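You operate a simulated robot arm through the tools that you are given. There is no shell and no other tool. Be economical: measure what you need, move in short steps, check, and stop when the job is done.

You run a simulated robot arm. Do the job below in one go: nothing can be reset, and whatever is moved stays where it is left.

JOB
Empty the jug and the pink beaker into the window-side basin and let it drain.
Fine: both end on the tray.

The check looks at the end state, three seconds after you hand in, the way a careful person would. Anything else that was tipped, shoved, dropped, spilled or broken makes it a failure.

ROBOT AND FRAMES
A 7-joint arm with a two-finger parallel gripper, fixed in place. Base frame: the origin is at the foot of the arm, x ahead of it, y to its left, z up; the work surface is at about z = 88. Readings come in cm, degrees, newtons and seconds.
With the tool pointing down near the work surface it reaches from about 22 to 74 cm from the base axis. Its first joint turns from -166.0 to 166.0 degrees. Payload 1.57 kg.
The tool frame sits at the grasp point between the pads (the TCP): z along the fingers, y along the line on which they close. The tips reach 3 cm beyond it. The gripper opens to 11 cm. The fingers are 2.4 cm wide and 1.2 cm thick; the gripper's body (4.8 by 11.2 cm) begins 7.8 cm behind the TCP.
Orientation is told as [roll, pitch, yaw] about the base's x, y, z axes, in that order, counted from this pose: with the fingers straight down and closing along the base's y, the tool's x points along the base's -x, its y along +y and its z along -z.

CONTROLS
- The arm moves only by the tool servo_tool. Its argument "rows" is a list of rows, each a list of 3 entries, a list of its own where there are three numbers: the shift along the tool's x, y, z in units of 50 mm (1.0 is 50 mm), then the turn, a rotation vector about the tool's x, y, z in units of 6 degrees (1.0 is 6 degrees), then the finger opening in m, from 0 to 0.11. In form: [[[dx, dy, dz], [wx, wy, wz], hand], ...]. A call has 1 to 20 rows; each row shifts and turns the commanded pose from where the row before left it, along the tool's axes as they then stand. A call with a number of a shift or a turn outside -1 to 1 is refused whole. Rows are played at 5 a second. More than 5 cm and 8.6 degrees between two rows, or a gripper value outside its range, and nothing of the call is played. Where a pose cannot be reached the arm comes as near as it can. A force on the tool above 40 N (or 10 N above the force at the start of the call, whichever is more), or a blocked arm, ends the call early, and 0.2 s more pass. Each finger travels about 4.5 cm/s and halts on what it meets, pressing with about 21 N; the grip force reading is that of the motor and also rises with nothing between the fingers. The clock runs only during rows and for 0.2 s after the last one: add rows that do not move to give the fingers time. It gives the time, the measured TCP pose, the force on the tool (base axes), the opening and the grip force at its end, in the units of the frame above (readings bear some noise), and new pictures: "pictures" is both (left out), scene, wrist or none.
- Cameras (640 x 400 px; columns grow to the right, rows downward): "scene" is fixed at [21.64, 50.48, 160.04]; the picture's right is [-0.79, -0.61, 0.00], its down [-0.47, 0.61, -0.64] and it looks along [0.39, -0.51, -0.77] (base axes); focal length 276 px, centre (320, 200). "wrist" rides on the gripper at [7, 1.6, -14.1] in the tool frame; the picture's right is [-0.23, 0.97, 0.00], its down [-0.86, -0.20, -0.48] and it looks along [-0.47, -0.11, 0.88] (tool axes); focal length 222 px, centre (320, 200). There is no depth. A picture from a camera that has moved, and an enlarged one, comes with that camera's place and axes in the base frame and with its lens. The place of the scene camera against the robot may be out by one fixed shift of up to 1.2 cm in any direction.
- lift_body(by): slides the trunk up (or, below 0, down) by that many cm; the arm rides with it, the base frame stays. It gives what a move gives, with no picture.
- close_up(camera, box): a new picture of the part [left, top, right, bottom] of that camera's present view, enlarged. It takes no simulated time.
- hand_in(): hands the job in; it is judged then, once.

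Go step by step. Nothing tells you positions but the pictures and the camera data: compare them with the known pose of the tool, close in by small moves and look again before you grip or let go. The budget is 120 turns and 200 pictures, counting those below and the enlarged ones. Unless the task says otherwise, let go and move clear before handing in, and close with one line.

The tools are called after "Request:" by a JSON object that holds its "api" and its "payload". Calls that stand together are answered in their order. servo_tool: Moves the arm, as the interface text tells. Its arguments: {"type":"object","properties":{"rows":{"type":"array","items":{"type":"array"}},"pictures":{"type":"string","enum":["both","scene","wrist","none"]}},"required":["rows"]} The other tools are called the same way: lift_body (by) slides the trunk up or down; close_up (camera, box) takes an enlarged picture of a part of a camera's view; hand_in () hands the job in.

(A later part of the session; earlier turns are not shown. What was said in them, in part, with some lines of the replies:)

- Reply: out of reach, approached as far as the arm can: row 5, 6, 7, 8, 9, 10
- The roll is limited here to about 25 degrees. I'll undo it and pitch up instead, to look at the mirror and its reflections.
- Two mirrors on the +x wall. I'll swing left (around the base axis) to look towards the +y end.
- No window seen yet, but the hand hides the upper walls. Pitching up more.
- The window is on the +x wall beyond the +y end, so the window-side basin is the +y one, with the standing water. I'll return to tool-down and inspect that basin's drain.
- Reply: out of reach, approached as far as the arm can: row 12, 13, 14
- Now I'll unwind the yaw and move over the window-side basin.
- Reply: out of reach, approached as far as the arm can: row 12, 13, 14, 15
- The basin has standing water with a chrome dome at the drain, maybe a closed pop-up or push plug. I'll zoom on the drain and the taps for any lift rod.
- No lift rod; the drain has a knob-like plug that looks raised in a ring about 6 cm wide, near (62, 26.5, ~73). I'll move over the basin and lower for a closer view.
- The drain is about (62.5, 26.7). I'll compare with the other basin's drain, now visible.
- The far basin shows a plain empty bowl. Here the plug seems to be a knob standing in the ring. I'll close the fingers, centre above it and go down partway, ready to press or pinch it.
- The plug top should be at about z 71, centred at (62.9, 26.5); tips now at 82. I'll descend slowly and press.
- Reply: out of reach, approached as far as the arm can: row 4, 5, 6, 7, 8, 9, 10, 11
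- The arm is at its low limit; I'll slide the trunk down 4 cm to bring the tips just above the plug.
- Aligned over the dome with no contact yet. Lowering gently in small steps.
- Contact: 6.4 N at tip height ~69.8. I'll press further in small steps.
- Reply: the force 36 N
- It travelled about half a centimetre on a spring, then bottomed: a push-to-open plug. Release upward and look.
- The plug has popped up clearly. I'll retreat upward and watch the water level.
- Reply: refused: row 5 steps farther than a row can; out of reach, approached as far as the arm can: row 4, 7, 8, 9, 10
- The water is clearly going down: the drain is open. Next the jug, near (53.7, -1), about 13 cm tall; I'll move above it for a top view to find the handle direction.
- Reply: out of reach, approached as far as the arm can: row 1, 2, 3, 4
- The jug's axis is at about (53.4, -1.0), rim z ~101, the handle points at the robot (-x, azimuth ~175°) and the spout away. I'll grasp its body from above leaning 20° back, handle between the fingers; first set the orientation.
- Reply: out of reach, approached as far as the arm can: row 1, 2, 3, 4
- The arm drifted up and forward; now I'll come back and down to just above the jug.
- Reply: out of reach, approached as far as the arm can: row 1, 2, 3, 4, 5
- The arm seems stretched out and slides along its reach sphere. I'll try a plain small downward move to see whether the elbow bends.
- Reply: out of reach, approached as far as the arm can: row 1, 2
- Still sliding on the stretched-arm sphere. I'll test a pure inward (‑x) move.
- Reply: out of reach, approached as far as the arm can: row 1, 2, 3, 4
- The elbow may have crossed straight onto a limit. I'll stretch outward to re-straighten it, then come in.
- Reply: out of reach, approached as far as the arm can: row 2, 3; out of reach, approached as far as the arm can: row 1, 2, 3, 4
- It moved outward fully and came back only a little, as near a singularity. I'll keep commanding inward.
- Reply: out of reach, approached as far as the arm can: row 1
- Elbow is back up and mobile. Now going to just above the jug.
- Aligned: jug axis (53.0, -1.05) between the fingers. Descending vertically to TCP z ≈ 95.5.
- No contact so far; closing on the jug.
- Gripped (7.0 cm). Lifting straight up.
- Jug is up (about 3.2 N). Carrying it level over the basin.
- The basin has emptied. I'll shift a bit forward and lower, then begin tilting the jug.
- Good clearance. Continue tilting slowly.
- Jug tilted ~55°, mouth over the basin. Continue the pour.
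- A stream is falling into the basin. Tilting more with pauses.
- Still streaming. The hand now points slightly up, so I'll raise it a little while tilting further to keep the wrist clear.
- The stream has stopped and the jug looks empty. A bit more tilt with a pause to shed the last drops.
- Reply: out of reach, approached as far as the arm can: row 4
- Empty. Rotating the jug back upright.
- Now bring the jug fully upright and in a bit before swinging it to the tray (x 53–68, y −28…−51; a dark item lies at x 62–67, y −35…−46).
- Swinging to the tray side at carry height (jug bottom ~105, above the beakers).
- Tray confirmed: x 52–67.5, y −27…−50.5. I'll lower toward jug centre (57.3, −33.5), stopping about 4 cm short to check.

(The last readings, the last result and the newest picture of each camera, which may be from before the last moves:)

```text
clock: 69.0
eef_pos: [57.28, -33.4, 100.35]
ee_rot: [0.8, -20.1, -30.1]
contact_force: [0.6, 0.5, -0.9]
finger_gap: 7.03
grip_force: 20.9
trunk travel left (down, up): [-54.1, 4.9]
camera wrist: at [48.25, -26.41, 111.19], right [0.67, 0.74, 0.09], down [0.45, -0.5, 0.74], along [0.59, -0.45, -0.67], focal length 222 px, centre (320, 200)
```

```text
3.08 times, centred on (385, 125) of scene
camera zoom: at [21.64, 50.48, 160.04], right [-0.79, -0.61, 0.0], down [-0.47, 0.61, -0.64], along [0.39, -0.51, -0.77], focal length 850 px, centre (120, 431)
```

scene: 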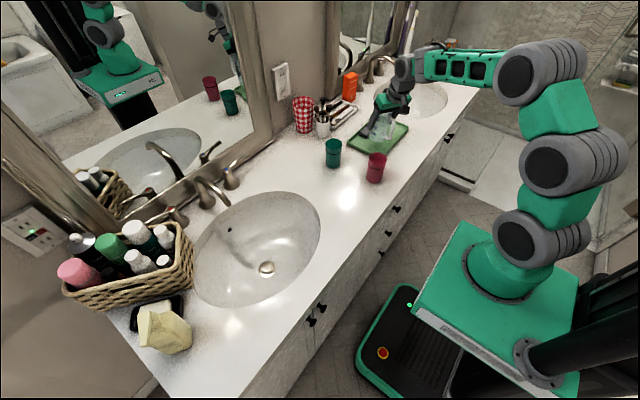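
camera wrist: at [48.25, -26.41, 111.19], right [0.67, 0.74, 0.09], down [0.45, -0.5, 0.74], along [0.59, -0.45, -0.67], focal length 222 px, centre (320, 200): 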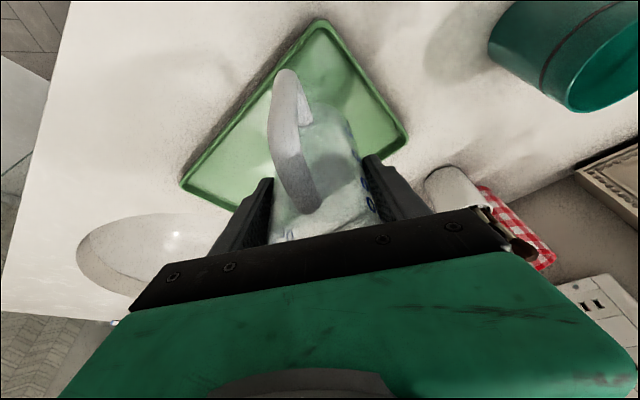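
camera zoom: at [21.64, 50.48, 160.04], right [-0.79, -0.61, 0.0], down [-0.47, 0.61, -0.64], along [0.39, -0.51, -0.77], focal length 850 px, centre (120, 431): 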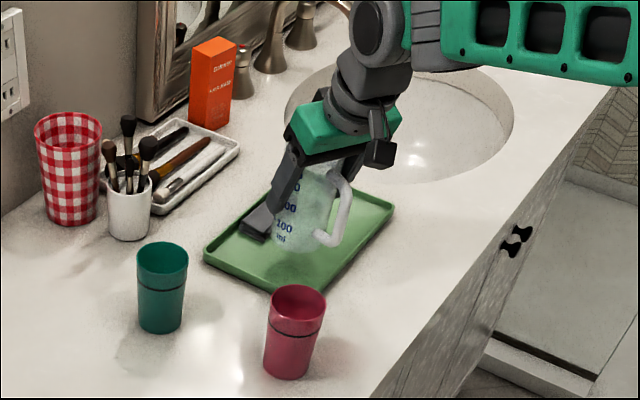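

Looks right. Lowering slowly.

Request:
{"api": "servo_tool", "payload": {"rows": [[[0.076, 0, 0.207], [0, 0, 0], 0.05], [[0.076, 0, 0.207], [0, 0, 0], 0.05], [[0.069, 0, 0.188], [0, 0, 0], 0.05], [[0.017, 0, 0.047], [0, 0, 0], 0.05], [[0.017, 0, 0.047], [0, 0, 0], 0.05]], "pictures": "none"}}

Request:
{"api": "servo_tool", "payload": {"rows": [[[0.017, 0, 0.047], [0, 0, 0], 0.05]], "pictures": "none"}}

Request:
{"api": "close_up", "payload": {"camera": "scene", "box": [340, 80, 430, 170]}}

```text
clock: 70.2
eef_pos: [57.15, -33.38, 96.52]
ee_rot: [0.7, -20.1, -30.2]
contact_force: [-0.2, 0.2, -1.6]
finger_gap: 7.0
grip_force: 21.2
trunk travel left (down, up): [-54.1, 4.9]
```

```text
clock: 70.6
eef_pos: [57.34, -33.47, 96.26]
ee_rot: [0.8, -20.2, -30.2]
contact_force: [0.4, 0.1, -1.3]
finger_gap: 7.0
grip_force: 21.1
trunk travel left (down, up): [-54.1, 4.9]
```

```text
4.44 times, centred on (385, 125) of scene
camera zoom: at [21.64, 50.48, 160.04], right [-0.79, -0.61, 0.0], down [-0.47, 0.61, -0.64], along [0.39, -0.51, -0.77], focal length 1227 px, centre (31, 533)
```

zoom: 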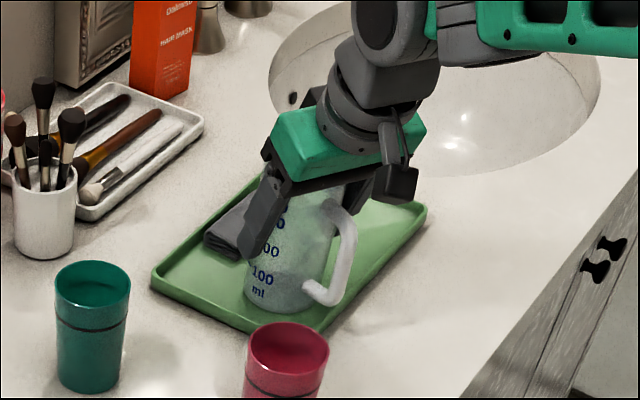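

Request:
{"api": "servo_tool", "payload": {"rows": [[[0.012, 0, 0.034], [0, 0, 0], 0.05]], "pictures": "none"}}

Request:
{"api": "servo_tool", "payload": {"rows": [[[0.012, 0, 0.034], [0, 0, 0], 0.05]], "pictures": "none"}}

Request:
{"api": "servo_tool", "payload": {"rows": [[[0.012, 0, 0.034], [0, 0, 0], 0.05]], "pictures": "none"}}

```text
clock: 71.0
eef_pos: [57.35, -33.49, 96.21]
ee_rot: [0.8, -20.2, -30.1]
contact_force: [-2.1, 1.3, 5.8]
finger_gap: 7.05
grip_force: 21.3
trunk travel left (down, up): [-54.1, 4.9]
```

```text
clock: 71.4
eef_pos: [57.36, -33.51, 96.25]
ee_rot: [0.8, -20.3, -30.1]
contact_force: [-2.3, 2.4, 14.6]
finger_gap: 7.03
grip_force: 21.3
trunk travel left (down, up): [-54.1, 4.9]
```

```text
clock: 71.8
eef_pos: [57.33, -33.42, 96.11]
ee_rot: [0.7, -20.4, -30.1]
contact_force: [0.6, 2.3, 20.1]
finger_gap: 7.06
grip_force: 20.7
trunk travel left (down, up): [-54.1, 4.9]
```

The jug stands on the tray. Relax the push a touch, open, and retreat upward.

Request:
{"api": "servo_tool", "payload": {"rows": [[[-0.012, 0, -0.034], [0, 0, 0], 0.05], [[0, 0, 0], [0, 0, 0], 0.075], [[0, 0, 0], [0, 0, 0], 0.085], [[0, 0, 0], [0, 0, 0], 0.1], [[0, 0, 0], [0, 0, 0], 0.1], [[0, 0, 0], [0, 0, 0], 0.1]]}}

Request:
{"api": "close_up", "payload": {"camera": "scene", "box": [340, 80, 430, 170]}}

```text
clock: 73.2
eef_pos: [57.2, -33.38, 95.83]
ee_rot: [0.8, -20.1, -30.1]
contact_force: [-0.4, -0.2, -0.4]
finger_gap: 9.99
grip_force: 0.1
trunk travel left (down, up): [-54.1, 4.9]
camera wrist: at [48.22, -26.53, 106.79], right [0.67, 0.74, 0.09], down [0.45, -0.5, 0.74], along [0.59, -0.45, -0.67], focal length 222 px, centre (320, 200)
```

scene: 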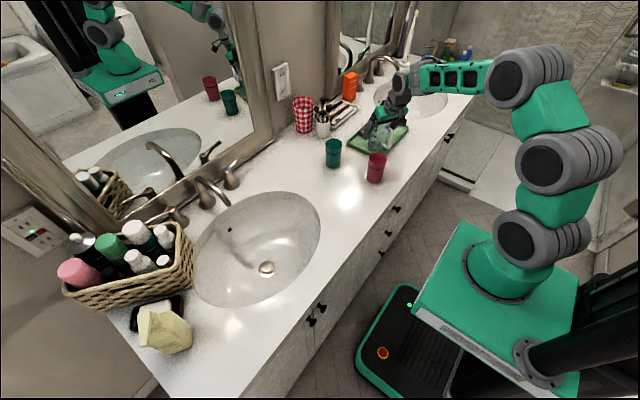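
wrist: 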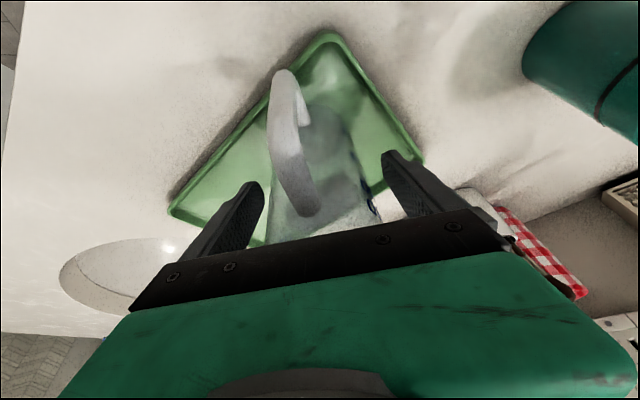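

```text
4.44 times, centred on (385, 125) of scene
camera zoom: at [21.64, 50.48, 160.04], right [-0.79, -0.61, 0.0], down [-0.47, 0.61, -0.64], along [0.39, -0.51, -0.77], focal length 1227 px, centre (31, 533)
```

zoom: 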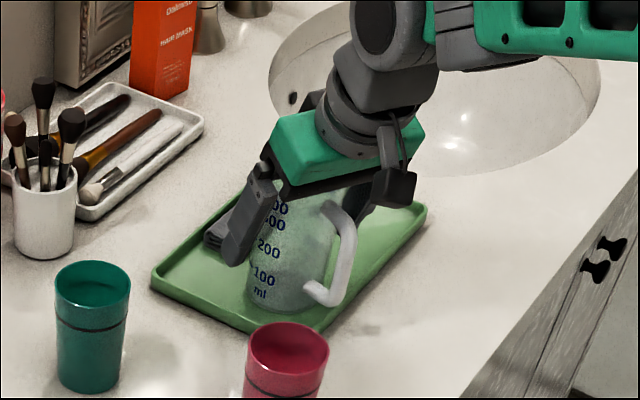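

Released, jug upright. Rising, then heading above the pink beaker.

Request:
{"api": "servo_tool", "payload": {"rows": [[[-0.12, 0, -0.33], [0, 0, 0], 0.1], [[-0.24, 0, -0.66], [0, 0, 0], 0.1], [[-0.24, 0, -0.66], [0, 0, 0], 0.11], [[-0.24, 0, -0.66], [0, 0, 0], 0.11], [[-0.24, 0, -0.66], [0, 0, 0], 0.11], [[0.4, 0.3, 0], [0, 0, -0.5], 0.11], [[0.4, 0.5, 0], [0, 0, -0.5], 0.11], [[0.4, 0.5, 0], [0, 0, -0.5], 0.11], [[0, 0, 0], [0, 0, 0], 0.11]]}}

Request:
{"api": "close_up", "payload": {"camera": "scene", "box": [310, 90, 440, 200]}}

```text
clock: 75.2
eef_pos: [54.87, -25.15, 109.47]
ee_rot: [-2.5, -19.9, -20.5]
contact_force: [-0.8, 0.6, -0.4]
finger_gap: 11.0
grip_force: 0.0
trunk travel left (down, up): [-54.1, 4.9]
camera wrist: at [45.06, -19.1, 120.36], right [0.55, 0.83, 0.04], down [0.53, -0.39, 0.75], along [0.64, -0.4, -0.66], focal length 222 px, centre (320, 200)
```

scene: 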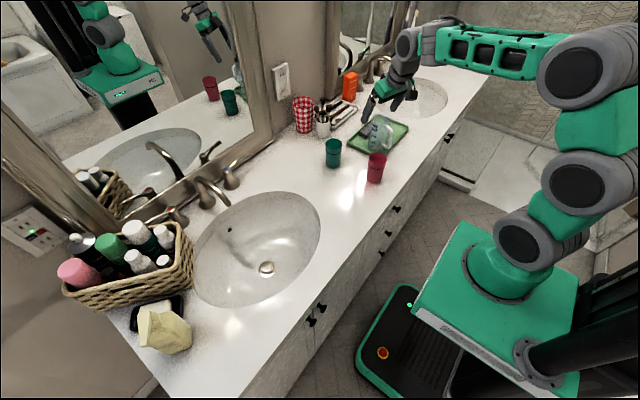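
wrist: 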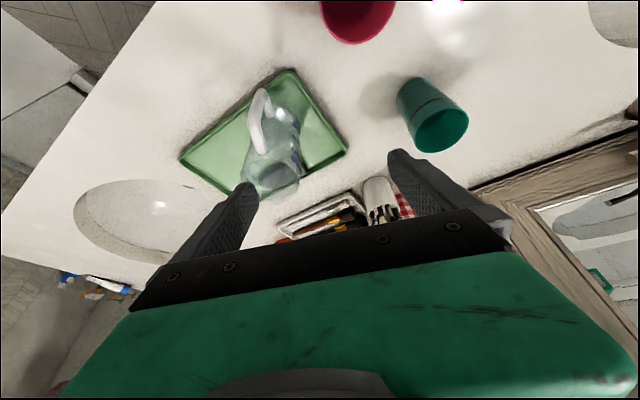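

```text
3.64 times, centred on (375, 145) of scene
camera zoom: at [21.64, 50.48, 160.04], right [-0.79, -0.61, 0.0], down [-0.47, 0.61, -0.64], along [0.39, -0.51, -0.77], focal length 1004 px, centre (120, 400)
```

zoom: 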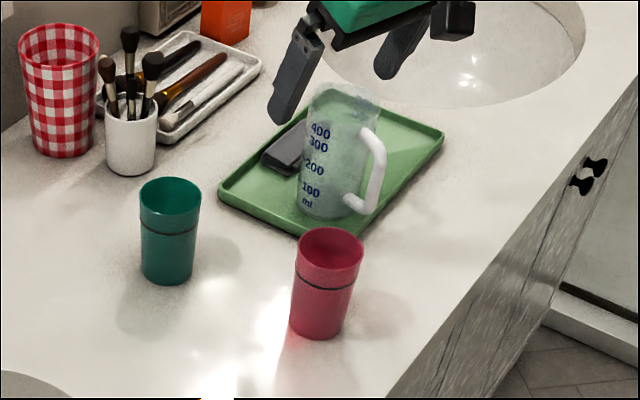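

Jug stands well on the tray. Now I'll move above the pink beaker at about (48.4, −16.3), height ~11.

Request:
{"api": "servo_tool", "payload": {"rows": [[[0.53, 0.42, -0.33], [-0.15, 0, 0], 0.11], [[0.53, 0.42, -0.33], [-0.15, 0, 0], 0.11], [[0.53, 0.42, -0.33], [-0.15, 0, 0], 0.11], [[0, 0, 0], [0, 0, 0], 0.11]]}}

Request:
{"api": "close_up", "payload": {"camera": "wrist", "box": [200, 40, 460, 230]}}

```text
clock: 76.2
eef_pos: [48.73, -16.11, 111.34]
ee_rot: [0.1, -20.0, -20.5]
contact_force: [0.2, 0.5, -0.2]
finger_gap: 11.02
grip_force: 0.0
trunk travel left (down, up): [-54.1, 4.9]
camera wrist: at [38.65, -10.69, 122.2], right [0.54, 0.84, 0.08], down [0.53, -0.41, 0.74], along [0.65, -0.36, -0.67], focal length 222 px, centre (320, 200)
```

scene: 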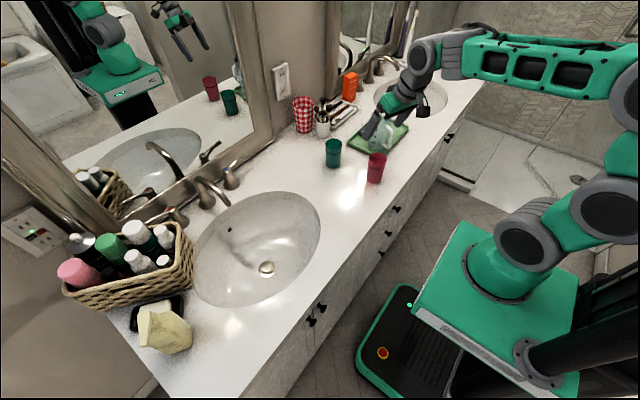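
wrist: 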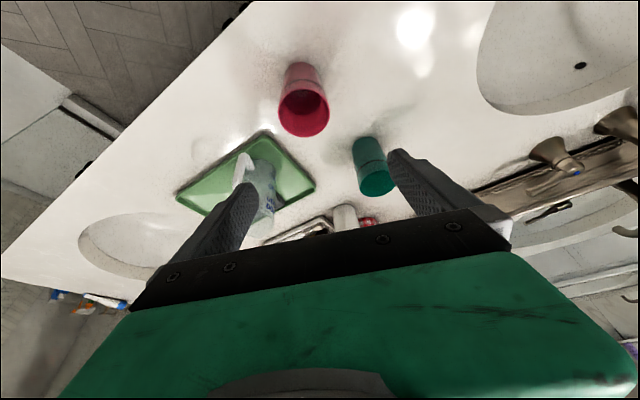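

```text
2.11 times, centred on (330, 135) of wrist
camera zoom: at [38.65, -10.69, 122.2], right [0.54, 0.84, 0.08], down [0.53, -0.41, 0.74], along [0.65, -0.36, -0.67], focal length 468 px, centre (299, 337)
```

zoom: 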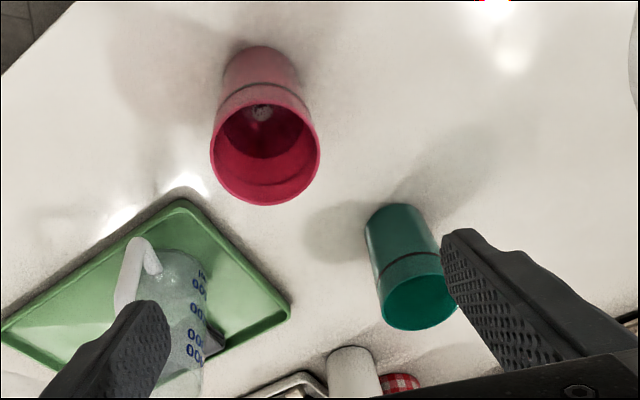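

I'll check what's inside the pink beaker (a grey spot).

Request:
{"api": "close_up", "payload": {"camera": "wrist", "box": [270, 55, 340, 145]}}

Request:
{"api": "close_up", "payload": {"camera": "scene", "box": [355, 145, 400, 190]}}

```text
4.44 times, centred on (305, 100) of wrist
camera zoom: at [38.65, -10.69, 122.2], right [0.54, 0.84, 0.08], down [0.53, -0.41, 0.74], along [0.65, -0.36, -0.67], focal length 987 px, centre (387, 644)
```

zoom: 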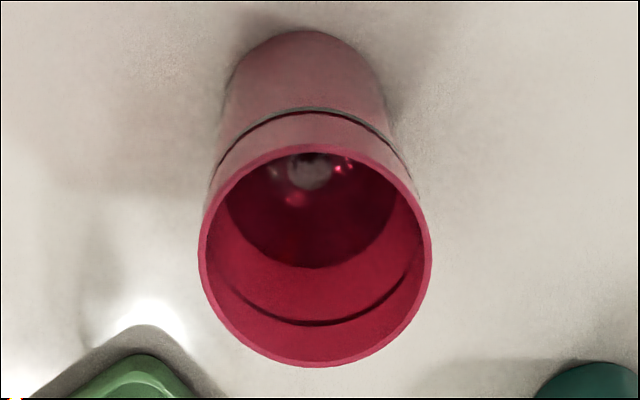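

```text
8.89 times, centred on (378, 168) of scene
camera zoom: at [21.64, 50.48, 160.04], right [-0.79, -0.61, 0.0], down [-0.47, 0.61, -0.64], along [0.39, -0.51, -0.77], focal length 2454 px, centre (-191, 489)
```

zoom: 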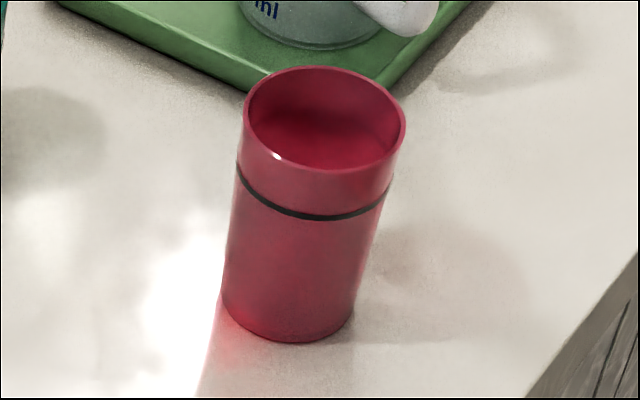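

Just a lamp reflection; it holds water. Descending around the pink beaker.

Request:
{"api": "servo_tool", "payload": {"rows": [[[0.15, -0.05, 0.393], [0, 0, 0], 0.11], [[0.15, -0.05, 0.393], [0, 0, 0], 0.11], [[0.15, -0.05, 0.393], [0, 0, 0], 0.11], [[0.15, 0, 0.393], [0, 0, 0], 0.11], [[0.15, 0, 0.393], [0, 0, 0], 0.11], [[0.15, 0, 0.393], [0, 0, 0], 0.11], [[0.15, 0, 0.393], [0, 0, 0], 0.11], [[0.15, 0, 0.393], [0, 0, 0], 0.11], [[0, 0, 0], [0, 0, 0], 0.11]]}}

Request:
{"api": "close_up", "payload": {"camera": "scene", "box": [330, 130, 430, 220]}}

```text
clock: 78.2
eef_pos: [48.22, -16.61, 94.64]
ee_rot: [0.2, -20.0, -20.6]
contact_force: [0.7, -0.3, 0.4]
finger_gap: 10.98
grip_force: 0.1
trunk travel left (down, up): [-54.1, 4.9]
camera wrist: at [38.14, -11.18, 105.53], right [0.54, 0.84, 0.08], down [0.53, -0.41, 0.74], along [0.65, -0.36, -0.67], focal length 222 px, centre (320, 200)
```

scene: 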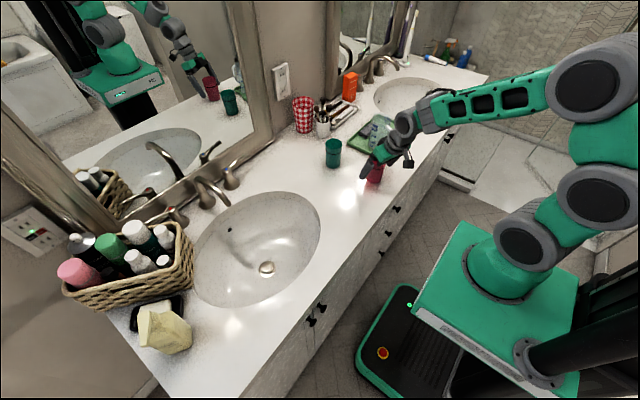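
wrist: 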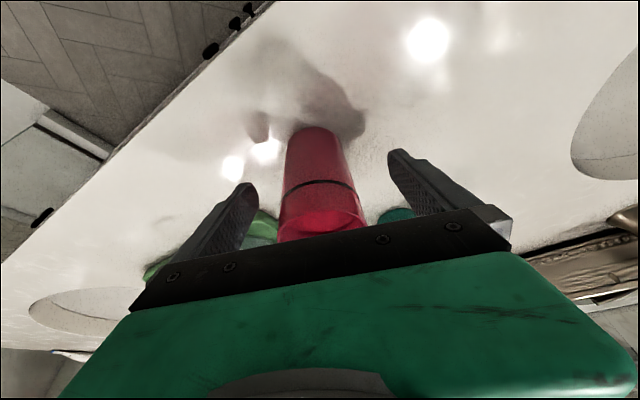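

```text
4.44 times, centred on (380, 175) of scene
camera zoom: at [21.64, 50.48, 160.04], right [-0.79, -0.61, 0.0], down [-0.47, 0.61, -0.64], along [0.39, -0.51, -0.77], focal length 1227 px, centre (53, 311)
```

zoom: 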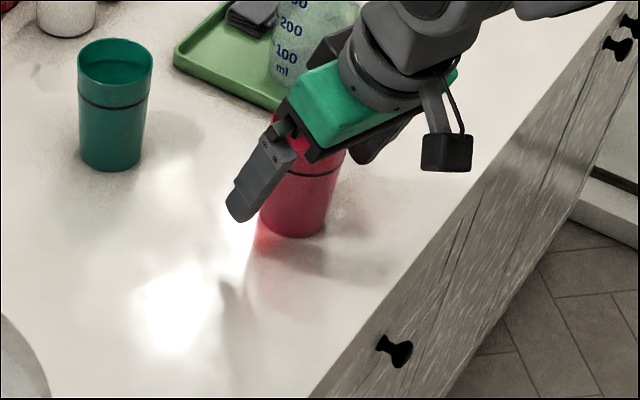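

Centred. Gripping and lifting.

Request:
{"api": "servo_tool", "payload": {"rows": [[[0, 0, 0], [0, 0, 0], 0.08], [[0, 0, 0], [0, 0, 0], 0.065], [[0, 0, 0], [0, 0, 0], 0.05], [[0, 0, 0], [0, 0, 0], 0.04], [[0, 0, 0], [0, 0, 0], 0.04], [[0, 0, 0], [0, 0, 0], 0.04]], "pictures": "none"}}

Request:
{"api": "servo_tool", "payload": {"rows": [[[-0.1, 0, -0.28], [0, 0, 0], 0.04], [[-0.2, 0, -0.56], [0, 0, 0], 0.04], [[-0.2, 0, -0.56], [0, 0, 0], 0.04], [[-0.2, 0, -0.56], [0, 0, 0], 0.04], [[-0.2, 0, -0.56], [0, 0, 0], 0.04], [[-0.2, 0, -0.56], [0, 0, 0], 0.04], [[0, 0, 0], [0, 0, 0], 0.04]]}}

```text
clock: 79.6
eef_pos: [48.18, -16.69, 94.66]
ee_rot: [0.2, -20.0, -20.7]
contact_force: [0.8, -1.4, 2.0]
finger_gap: 5.54
grip_force: 20.7
trunk travel left (down, up): [-54.1, 4.9]
```

```text
clock: 81.2
eef_pos: [48.22, -16.79, 111.04]
ee_rot: [0.2, -20.0, -20.6]
contact_force: [-0.4, -0.4, -0.9]
finger_gap: 5.54
grip_force: 21.0
trunk travel left (down, up): [-54.1, 4.9]
camera wrist: at [38.19, -11.34, 121.88], right [0.54, 0.84, 0.08], down [0.53, -0.41, 0.74], along [0.65, -0.36, -0.67], focal length 222 px, centre (320, 200)
```

scene: 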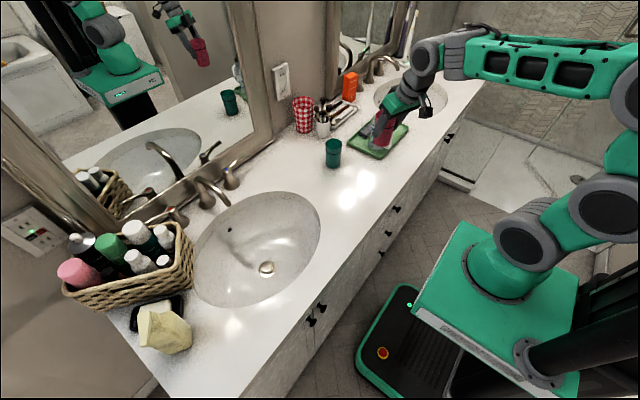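
wrist: 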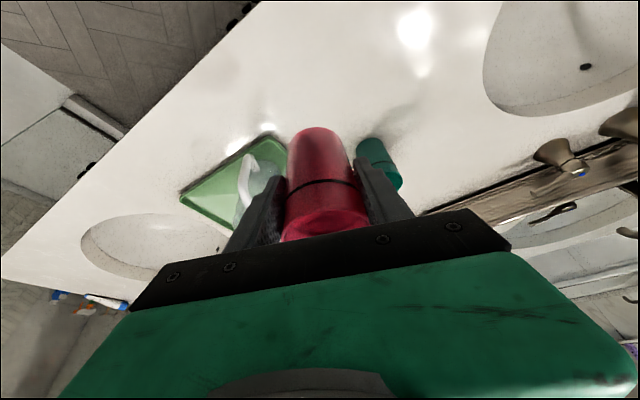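

Beaker held. Carrying it level to the basin.

Request:
{"api": "servo_tool", "payload": {"rows": [[[0.025, 0.31, 0.017], [-0.05, 0, -0.13], 0.04], [[0.045, 0.62, 0.035], [-0.096, 0, -0.26], 0.04], [[0.03, 0.62, 0.045], [-0.096, 0, -0.26], 0.04], [[0.01, 0.62, 0.05], [-0.096, 0, -0.26], 0.04], [[-0.01, 0.62, 0.055], [-0.096, 0, -0.26], 0.04], [[-0.025, 0.62, 0.06], [-0.096, 0, -0.26], 0.04], [[-0.045, 0.62, 0.07], [-0.096, 0, -0.26], 0.04], [[-0.06, 0.62, 0.075], [-0.096, 0, -0.26], 0.04], [[-0.08, 0.62, 0.08], [-0.096, 0, -0.26], 0.04], [[-0.1, 0.61, 0.085], [-0.096, 0, -0.26], 0.04], [[-0.115, 0.61, 0.09], [-0.096, 0, -0.26], 0.04], [[-0.13, 0.6, 0.1], [-0.096, 0, -0.26], 0.04], [[-0.065, 0.3, 0.05], [-0.05, 0, -0.13], 0.04], [[0, 0, 0], [0, 0, 0], 0.04]]}}

```text
clock: 84.2
eef_pos: [59.18, 19.15, 108.18]
ee_rot: [0.5, -20.1, -0.6]
contact_force: [0.7, -0.1, -1.9]
finger_gap: 5.54
grip_force: 20.9
trunk travel left (down, up): [-54.1, 4.9]
camera wrist: at [47.8, 20.79, 118.99], right [0.22, 0.97, 0.08], down [0.64, -0.21, 0.74], along [0.74, -0.11, -0.67], focal length 222 px, centre (320, 200)
```

scene: 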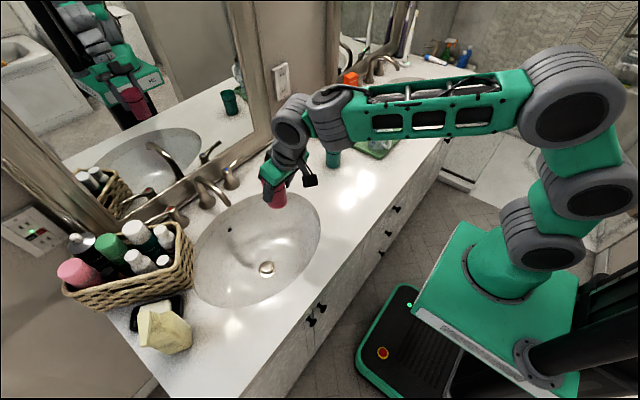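
wrist: 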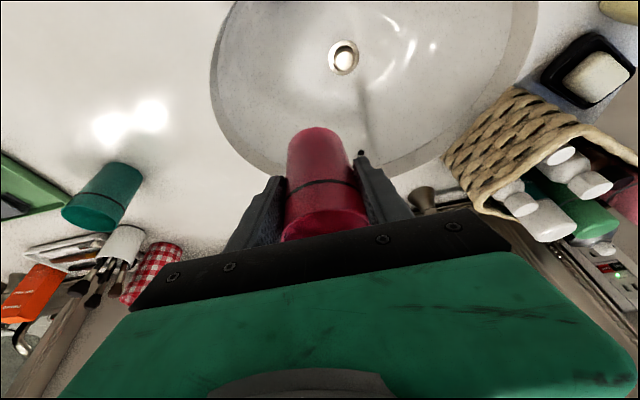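

Same pouring procedure: shift forward/down, tilt.

Request:
{"api": "servo_tool", "payload": {"rows": [[[-0.28, 0, 0.36], [0, 0, 0], 0.04], [[-0.28, 0, 0.36], [0, 0, 0], 0.04], [[-0.28, 0, 0.36], [0, 0, 0], 0.04], [[0, 0, 0], [0, -0.7, 0], 0.04], [[0, 0, 0], [0, -0.7, 0], 0.04], [[0, 0, 0], [0, -0.7, 0], 0.04], [[0, 0, 0], [0, -0.7, 0], 0.04], [[0, 0, 0], [0, -0.7, 0], 0.04], [[0, 0, 0], [0, -0.7, 0], 0.04], [[0, 0, 0], [0, -0.7, 0], 0.04], [[0, 0, 0], [0, -0.7, 0], 0.04], [[0, 0, 0], [0, -0.5, 0], 0.04], [[0, 0, 0], [0, -0.5, 0], 0.04], [[0, 0, 0], [0, -0.5, 0], 0.04], [[0, 0, 0], [0, -0.5, 0], 0.04], [[0, 0, 0], [0, 0, 0], 0.04]]}}

Request:
{"api": "close_up", "payload": {"camera": "scene", "box": [200, 140, 360, 300]}}

```text
clock: 87.6
eef_pos: [65.08, 19.04, 104.58]
ee_rot: [0.9, -65.6, -1.3]
contact_force: [0.3, 0.1, -1.5]
finger_gap: 5.53
grip_force: 20.8
trunk travel left (down, up): [-54.1, 4.9]
camera wrist: at [49.35, 20.78, 103.98], right [0.1, 0.97, 0.21], down [-0.09, -0.21, 0.97], along [0.99, -0.12, 0.06], focal length 222 px, centre (320, 200)
```

scene: 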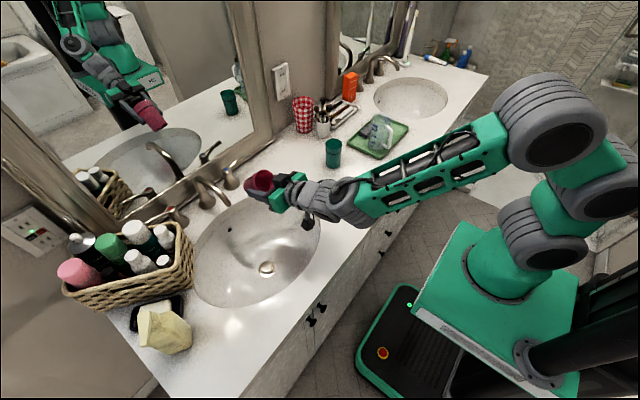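
wrist: 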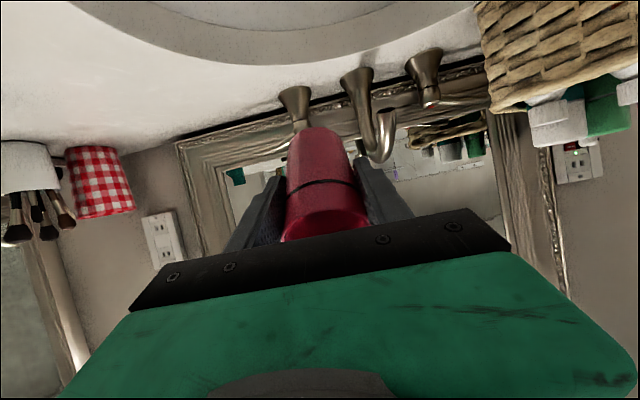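

```text
2.50 times, centred on (280, 220) of scene
camera zoom: at [21.64, 50.48, 160.04], right [-0.79, -0.61, 0.0], down [-0.47, 0.61, -0.64], along [0.39, -0.51, -0.77], focal length 690 px, centre (420, 150)
```

zoom: 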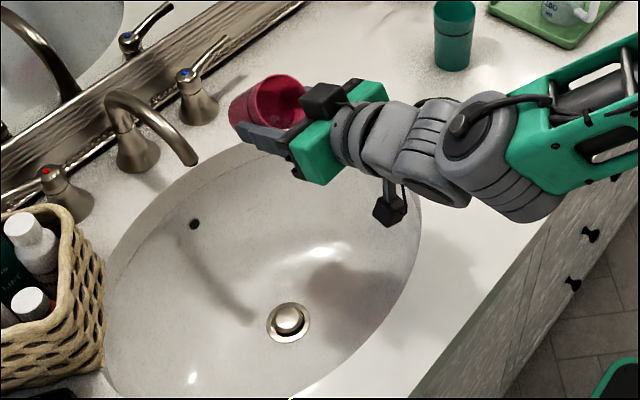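

Request:
{"api": "servo_tool", "payload": {"rows": [[[0, 0, 0], [0, -0.4, 0], 0.04], [[0, 0, 0], [0, -0.4, 0], 0.04], [[0, 0, 0], [0, -0.4, 0], 0.04], [[0, 0, 0], [0, -0.4, 0], 0.04], [[0, 0, 0], [0, -0.4, 0], 0.04], [[0, 0, 0], [0, -0.4, 0], 0.04], [[0, 0, 0], [0, -0.4, 0], 0.04], [[0, 0, 0], [0, -0.4, 0], 0.04], [[0, 0, 0], [0, 0, 0], 0.04], [[0, 0, 0], [0, 0, 0], 0.04], [[0, 0, 0], [0, -0.4, 0], 0.04], [[0, 0, 0], [0, -0.4, 0], 0.04], [[0, 0, 0], [0, 0, 0], 0.04], [[0, 0, 0], [0, 0, 0], 0.04], [[0, 0, 0], [0, -0.4, 0], 0.04], [[0, 0, 0], [0, -0.4, 0], 0.04], [[0, 0, 0], [0, 0, 0], 0.04], [[0, 0, 0], [0, 0, 0], 0.04]]}}

Request:
{"api": "close_up", "payload": {"camera": "scene", "box": [200, 140, 360, 300]}}

```text
clock: 91.4
eef_pos: [65.09, 19.08, 104.56]
ee_rot: [175.1, -85.5, -175.6]
contact_force: [0.1, -0.1, -0.9]
finger_gap: 5.52
grip_force: 20.6
trunk travel left (down, up): [-54.1, 4.9]
camera wrist: at [51.55, 20.86, 96.45], right [-0.01, 0.97, 0.23], down [-0.55, -0.2, 0.81], along [0.84, -0.12, 0.53], focal length 222 px, centre (320, 200)
```

scene: 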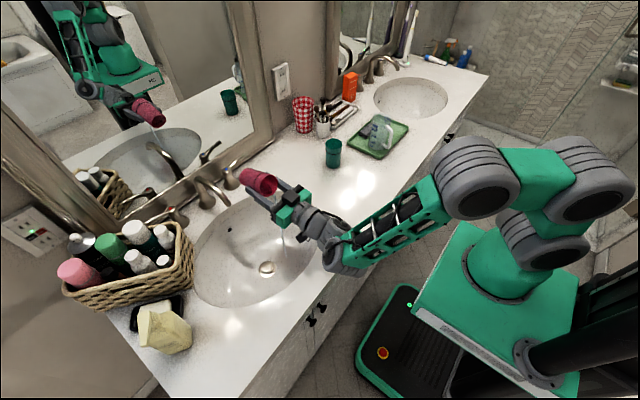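
wrist: 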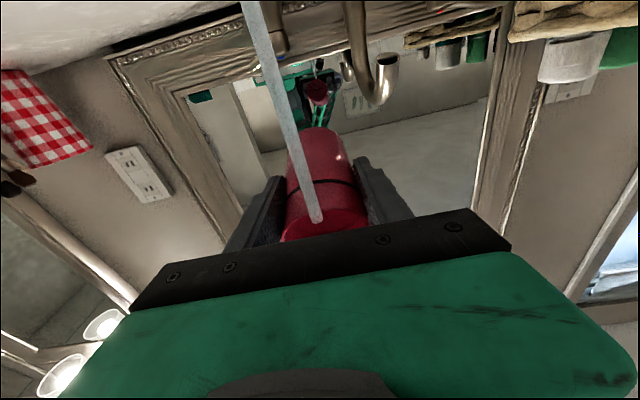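

```text
2.50 times, centred on (280, 220) of scene
camera zoom: at [21.64, 50.48, 160.04], right [-0.79, -0.61, 0.0], down [-0.47, 0.61, -0.64], along [0.39, -0.51, -0.77], focal length 690 px, centre (420, 150)
```

zoom: 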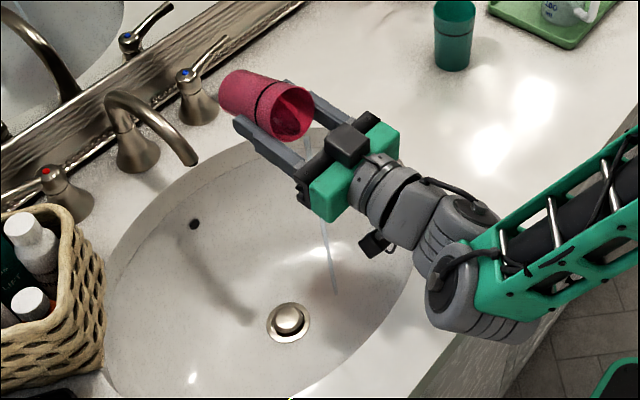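

Pouring into the basin. Tilting further while raising a bit.

Request:
{"api": "servo_tool", "payload": {"rows": [[[0, 0, 0], [0, -0.4, 0], 0.04], [[0, 0, 0], [0, -0.4, 0], 0.04], [[0, 0, 0], [0, 0, 0], 0.04], [[0, 0, 0], [0, 0, 0], 0.04], [[-0.29, 0, 0.08], [0, -0.4, 0], 0.04], [[-0.29, 0, 0.09], [0, -0.4, 0], 0.04], [[-0.29, 0, 0.1], [0, -0.4, 0], 0.04], [[-0.29, 0, 0.11], [0, -0.4, 0], 0.04], [[0, 0, 0], [0, -0.4, 0], 0.04], [[0, 0, 0], [0, -0.4, 0], 0.04], [[0, 0, 0], [0, 0, 0], 0.04], [[-0.2, 0, 0.1], [0, -0.5, 0], 0.04], [[-0.2, 0, 0.1], [0, -0.5, 0], 0.04], [[-0.2, 0, 0.1], [0, -0.5, 0], 0.04], [[0, 0, 0], [0, -0.5, 0], 0.04], [[0, 0, 0], [0, 0, 0], 0.04], [[0, 0, 0], [0, 0, 0], 0.04], [[0, 0, 0], [0, 0, 0], 0.04], [[0, 0, 0], [0, 0, 0], 0.04]]}}

Request:
{"api": "close_up", "payload": {"camera": "scene", "box": [200, 120, 360, 300]}}

```text
clock: 95.4
eef_pos: [65.58, 19.0, 113.86]
ee_rot: [179.2, -54.4, -180.0]
contact_force: [-0.1, -0.3, -0.6]
finger_gap: 5.52
grip_force: 20.9
trunk travel left (down, up): [-54.1, 4.9]
camera wrist: at [58.23, 20.72, 100.06], right [-0.12, 0.97, 0.19], down [-0.89, -0.19, 0.41], along [0.44, -0.12, 0.89], focal length 222 px, centre (320, 200)
```

scene: 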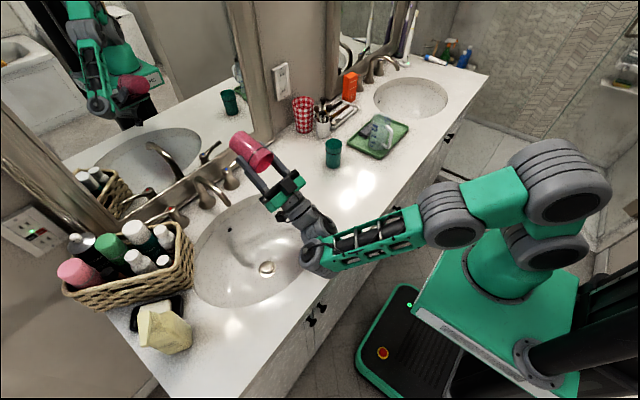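
wrist: 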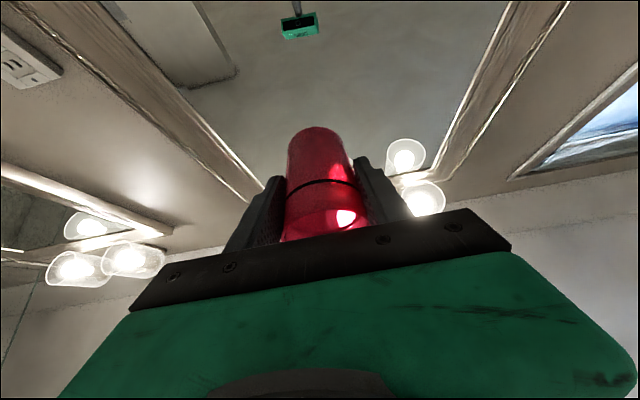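

```text
2.22 times, centred on (280, 210) of scene
camera zoom: at [21.64, 50.48, 160.04], right [-0.79, -0.61, 0.0], down [-0.47, 0.61, -0.64], along [0.39, -0.51, -0.77], focal length 614 px, centre (409, 178)
```

zoom: 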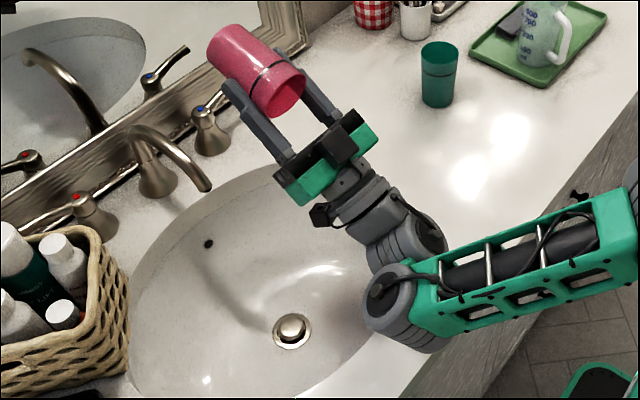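

Beaker empty. Bringing it back upright with the same return path.

Request:
{"api": "servo_tool", "payload": {"rows": [[[0, 0, 0], [0, 1, 0], 0.04], [[0, 0, 0], [0, 1, 0], 0.04], [[0, 0, 0], [0, 1, 0], 0.04], [[0, 0, 0], [0, 1, 0], 0.04], [[0, 0, 0], [0, 1, 0], 0.04], [[0, 0, 0], [0, 1, 0], 0.04], [[0, 0, 0], [0, 1, 0], 0.04], [[0.1, 0, -0.1], [0, 1, 0], 0.04], [[0.1, 0, -0.2], [0, 1, 0], 0.04], [[0.1, 0, -0.2], [0, 1, 0], 0.04], [[0.2, 0, -0.2], [0, 1, 0], 0.04], [[0.13, 0, -0.17], [0, 1, 0], 0.04], [[0.13, 0, -0.17], [0, 1, 0], 0.04], [[0.15, 0, -0.14], [0, 1, 0], 0.04], [[0.15, 0, -0.12], [0, 1, 0], 0.04], [[0.17, 0, -0.1], [0, 1, 0], 0.04], [[0.17, 0, -0.08], [0, 1, 0], 0.04], [[0, 0, 0], [0, 0.6, 0], 0.04], [[0, 0, 0], [0, 0, 0], 0.04]], "pictures": "scene"}}

```text
clock: 99.4
eef_pos: [55.51, 19.03, 112.2]
ee_rot: [0.4, -19.9, -0.6]
contact_force: [-0.1, -0.5, -1.2]
finger_gap: 5.51
grip_force: 21.4
trunk travel left (down, up): [-54.1, 4.9]
```

scene: 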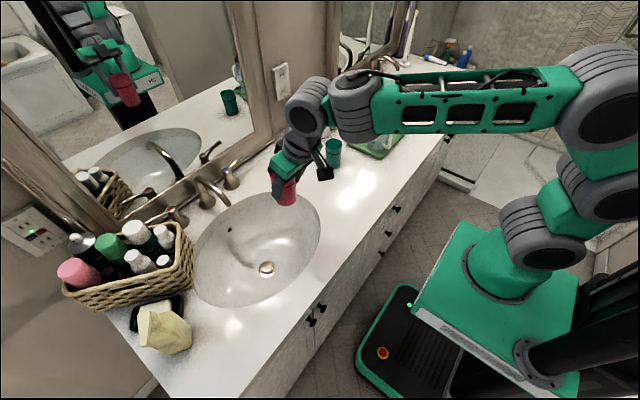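

Upright. Swinging toward the tray on a shorter radius, to stay clear of the jug.

Request:
{"api": "servo_tool", "payload": {"rows": [[[0.116, -0.787, -0.058], [0.141, 0, 0.385], 0.04], [[0.084, -0.789, -0.046], [0.141, 0, 0.385], 0.04], [[0.052, -0.79, -0.035], [0.141, 0, 0.385], 0.04], [[0.02, -0.792, -0.023], [0.141, 0, 0.385], 0.04], [[-0.012, -0.793, -0.011], [0.141, 0, 0.385], 0.04], [[-0.044, -0.793, 0.0], [0.141, 0, 0.385], 0.04], [[-0.076, -0.792, 0.012], [0.141, 0, 0.385], 0.04], [[-0.109, -0.79, 0.024], [0.141, 0, 0.385], 0.04], [[-0.14, -0.783, 0.035], [0.141, 0, 0.385], 0.04], [[-0.171, -0.775, 0.047], [0.141, 0, 0.385], 0.04], [[-0.202, -0.767, 0.059], [0.141, 0, 0.385], 0.04], [[-0.233, -0.757, 0.07], [0.141, 0, 0.385], 0.04], [[-0.264, -0.747, 0.081], [0.141, 0, 0.385], 0.04], [[-0.295, -0.735, 0.092], [0.141, 0, 0.385], 0.04], [[0, 0, 0], [0, 0, 0], 0.04]]}}

Request:
{"api": "close_up", "payload": {"camera": "scene", "box": [320, 60, 450, 190]}}

```text
clock: 102.6
eef_pos: [46.05, -36.06, 112.87]
ee_rot: [0.1, -19.9, -35.0]
contact_force: [-0.8, 0.5, -0.7]
finger_gap: 5.5
grip_force: 21.1
trunk travel left (down, up): [-54.1, 4.9]
camera wrist: at [37.64, -28.23, 123.89], right [0.73, 0.68, 0.08], down [0.41, -0.53, 0.74], along [0.54, -0.51, -0.67], focal length 222 px, centre (320, 200)
```

scene: 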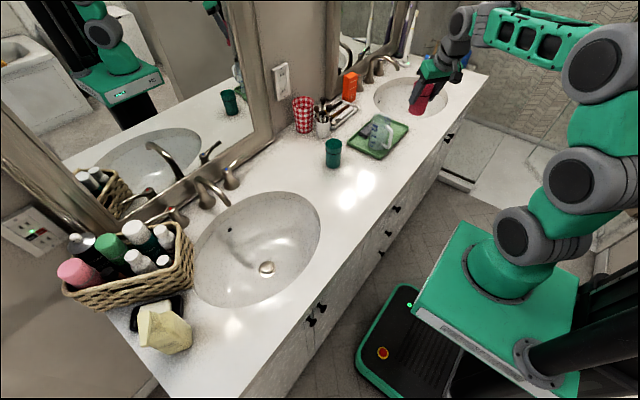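
wrist: 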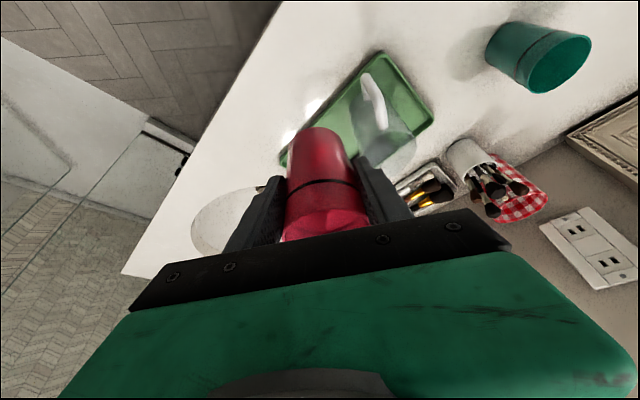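

```text
3.08 times, centred on (385, 125) of scene
camera zoom: at [21.64, 50.48, 160.04], right [-0.79, -0.61, 0.0], down [-0.47, 0.61, -0.64], along [0.39, -0.51, -0.77], focal length 850 px, centre (120, 431)
```

zoom: 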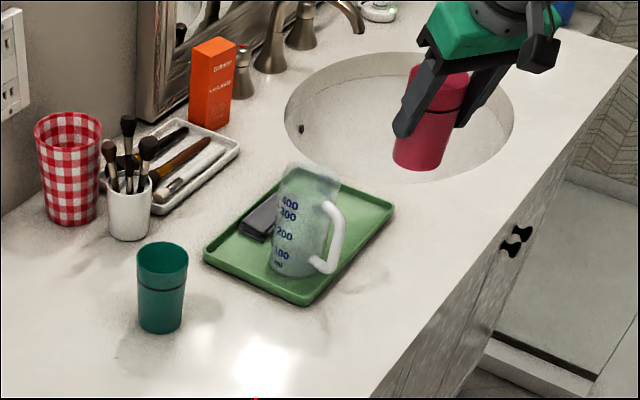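

Target beaker spot (57, −45) is free on the tray behind the jug. Moving out, then down to ~4.5 cm above it.

Request:
{"api": "servo_tool", "payload": {"rows": [[[-0.595, -0.055, 0.428], [0, 0, 0], 0.04], [[-0.595, -0.055, 0.428], [0, 0, 0], 0.04], [[-0.595, -0.055, 0.428], [0, 0, 0], 0.04], [[-0.595, -0.055, 0.428], [0, 0, 0], 0.04], [[0.2, 0, 0.558], [0, 0, 0], 0.04], [[0.2, 0, 0.558], [0, 0, 0], 0.04], [[0.2, 0, 0.558], [0, 0, 0], 0.04], [[0, 0, 0], [0, 0, 0], 0.04]]}}

Request:
{"api": "close_up", "payload": {"camera": "scene", "box": [340, 80, 430, 170]}}

```text
clock: 104.4
eef_pos: [56.99, -44.79, 99.9]
ee_rot: [0.2, -19.9, -35.0]
contact_force: [0.7, -0.4, -0.7]
finger_gap: 5.52
grip_force: 21.2
trunk travel left (down, up): [-54.1, 4.9]
camera wrist: at [48.64, -37.07, 110.9], right [0.73, 0.68, 0.08], down [0.41, -0.53, 0.74], along [0.54, -0.51, -0.67], focal length 222 px, centre (320, 200)
```

scene: 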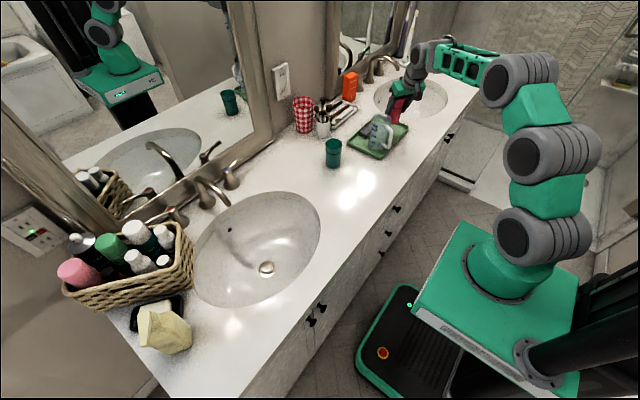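
wrist: 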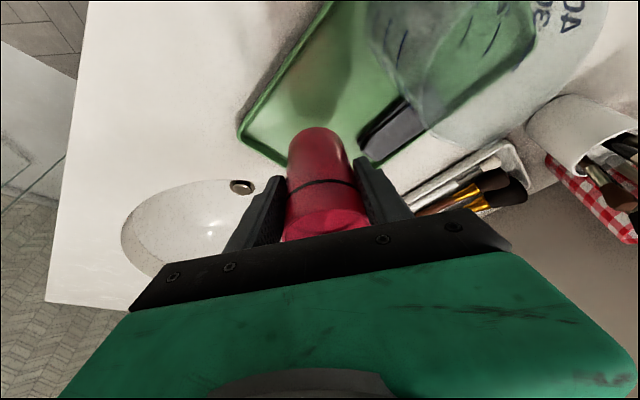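

```text
4.44 times, centred on (385, 125) of scene
camera zoom: at [21.64, 50.48, 160.04], right [-0.79, -0.61, 0.0], down [-0.47, 0.61, -0.64], along [0.39, -0.51, -0.77], focal length 1227 px, centre (31, 533)
```

zoom: 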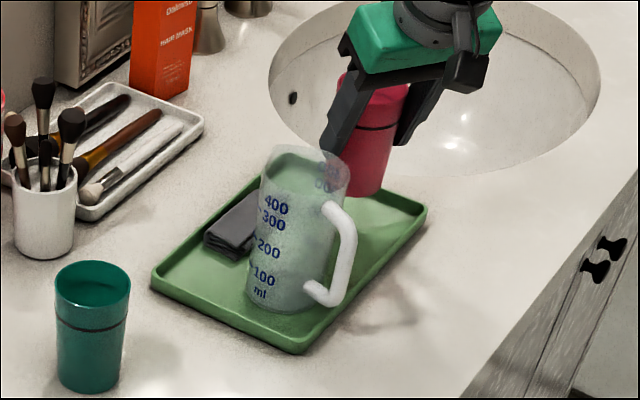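

Clear of the dark item and jug. Lowering slowly.

Request:
{"api": "servo_tool", "payload": {"rows": [[[0.076, 0, 0.207], [0, 0, 0], 0.04], [[0.076, 0, 0.207], [0, 0, 0], 0.04], [[0.076, 0, 0.207], [0, 0, 0], 0.04], [[0.035, 0, 0.094], [0, 0, 0], 0.04], [[0.017, 0, 0.047], [0, 0, 0], 0.04]], "pictures": "none"}}

Request:
{"api": "servo_tool", "payload": {"rows": [[[0.012, 0, 0.034], [0, 0, 0], 0.04]], "pictures": "none"}}

Request:
{"api": "servo_tool", "payload": {"rows": [[[0.012, 0, 0.034], [0, 0, 0], 0.04]], "pictures": "none"}}

```text
clock: 105.6
eef_pos: [56.93, -44.76, 96.0]
ee_rot: [0.2, -19.9, -35.0]
contact_force: [-0.4, 0.8, 0.1]
finger_gap: 5.53
grip_force: 20.5
trunk travel left (down, up): [-54.1, 4.9]
```

```text
clock: 106.0
eef_pos: [56.99, -44.66, 95.8]
ee_rot: [0.2, -19.8, -35.1]
contact_force: [-0.4, -0.4, -0.9]
finger_gap: 5.53
grip_force: 21.2
trunk travel left (down, up): [-54.1, 4.9]
```

```text
clock: 106.4
eef_pos: [56.97, -44.64, 95.53]
ee_rot: [0.2, -19.7, -35.1]
contact_force: [0.3, -0.1, 0.1]
finger_gap: 5.54
grip_force: 21.0
trunk travel left (down, up): [-54.1, 4.9]
```

Request:
{"api": "servo_tool", "payload": {"rows": [[[0.012, 0, 0.034], [0, 0, 0], 0.04]], "pictures": "none"}}

Request:
{"api": "servo_tool", "payload": {"rows": [[[0.012, 0, 0.034], [0, 0, 0], 0.04]], "pictures": "none"}}

Request:
{"api": "servo_tool", "payload": {"rows": [[[0.012, 0, 0.034], [0, 0, 0], 0.04]], "pictures": "scene"}}

```text
clock: 106.8
eef_pos: [56.9, -44.61, 95.26]
ee_rot: [0.2, -19.7, -35.0]
contact_force: [-0.2, -0.5, -0.8]
finger_gap: 5.51
grip_force: 21.3
trunk travel left (down, up): [-54.1, 4.9]
```

```text
clock: 107.2
eef_pos: [56.94, -44.77, 95.2]
ee_rot: [0.1, -19.8, -35.0]
contact_force: [-0.3, 0.6, -0.3]
finger_gap: 5.54
grip_force: 20.6
trunk travel left (down, up): [-54.1, 4.9]
```

```text
clock: 107.6
eef_pos: [56.93, -44.73, 95.22]
ee_rot: [0.2, -19.9, -34.9]
contact_force: [-0.8, -0.8, 4.0]
finger_gap: 5.53
grip_force: 20.9
trunk travel left (down, up): [-54.1, 4.9]
```

scene: 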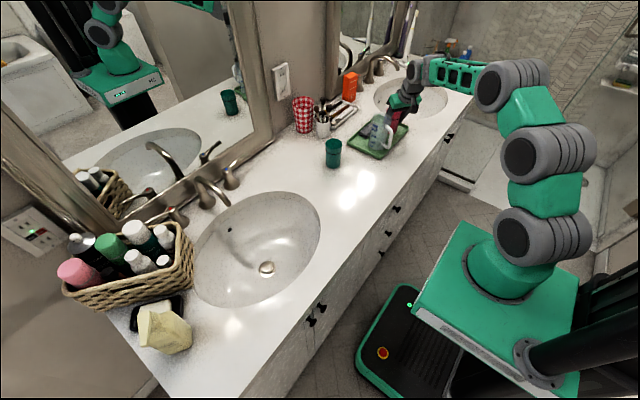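

Contact with the tray. Opening and retreating upward.

Request:
{"api": "servo_tool", "payload": {"rows": [[[0, 0, 0], [0, 0, 0], 0.06], [[0, 0, 0], [0, 0, 0], 0.07], [[0, 0, 0], [0, 0, 0], 0.08], [[0, 0, 0], [0, 0, 0], 0.08], [[0, 0, 0], [0, 0, 0], 0.08], [[-0.12, 0, -0.33], [0, 0, 0], 0.08], [[-0.24, 0, -0.66], [0, 0, 0], 0.08], [[-0.24, 0, -0.66], [0, 0, 0], 0.08], [[-0.24, 0, -0.66], [0, 0, 0], 0.08], [[0.3, 0, -0.5], [0, 0, 0], 0.08], [[0.7, 0, -0.3], [0, 0, 0], 0.08], [[0.7, 0, -0.3], [0, 0, 0], 0.08], [[0, 0, 0], [0, 0, 0], 0.08]]}}

Request:
{"api": "close_up", "payload": {"camera": "scene", "box": [340, 80, 430, 170]}}

Request:
{"api": "close_up", "payload": {"camera": "scene", "box": [180, 130, 400, 310]}}

```text
clock: 110.4
eef_pos: [48.8, -39.3, 109.57]
ee_rot: [0.3, -19.8, -35.0]
contact_force: [-0.7, 1.2, 0.4]
finger_gap: 8.0
grip_force: 0.0
trunk travel left (down, up): [-54.1, 4.9]
camera wrist: at [40.5, -31.47, 120.55], right [0.73, 0.68, 0.08], down [0.41, -0.53, 0.74], along [0.54, -0.51, -0.67], focal length 222 px, centre (320, 200)
```

scene: 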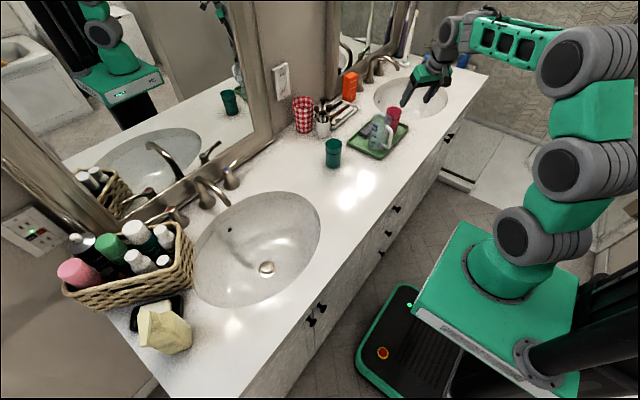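
wrist: 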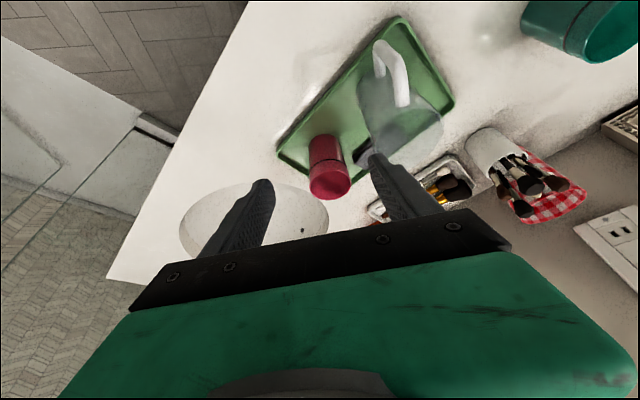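

```text
4.44 times, centred on (385, 125) of scene
camera zoom: at [21.64, 50.48, 160.04], right [-0.79, -0.61, 0.0], down [-0.47, 0.61, -0.64], along [0.39, -0.51, -0.77], focal length 1227 px, centre (31, 533)
```

zoom: 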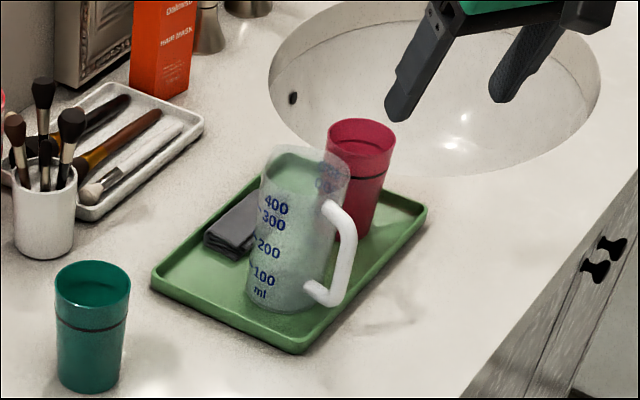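

```text
2.22 times, centred on (290, 220) of scene
camera zoom: at [21.64, 50.48, 160.04], right [-0.79, -0.61, 0.0], down [-0.47, 0.61, -0.64], along [0.39, -0.51, -0.77], focal length 614 px, centre (387, 156)
```

zoom: 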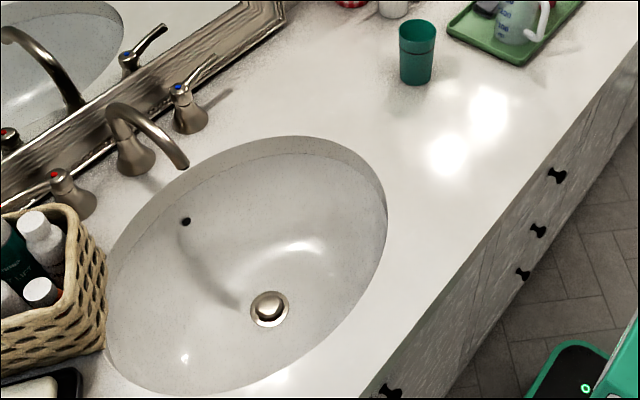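

The jug and pink beaker both stand upright and empty on the tray. The basin has drained with its plug open, no spill shows on the counter, and the arm is clear, so I'm handing in.

Request:
{"api": "hand_in", "payload": {}}

```text
The job is handed in.
```

The jug and the pink beaker were emptied into the window-side basin and now stand upright on the tray. The basin started out plugged and holding water, so I pressed its plug open; everything has drained.
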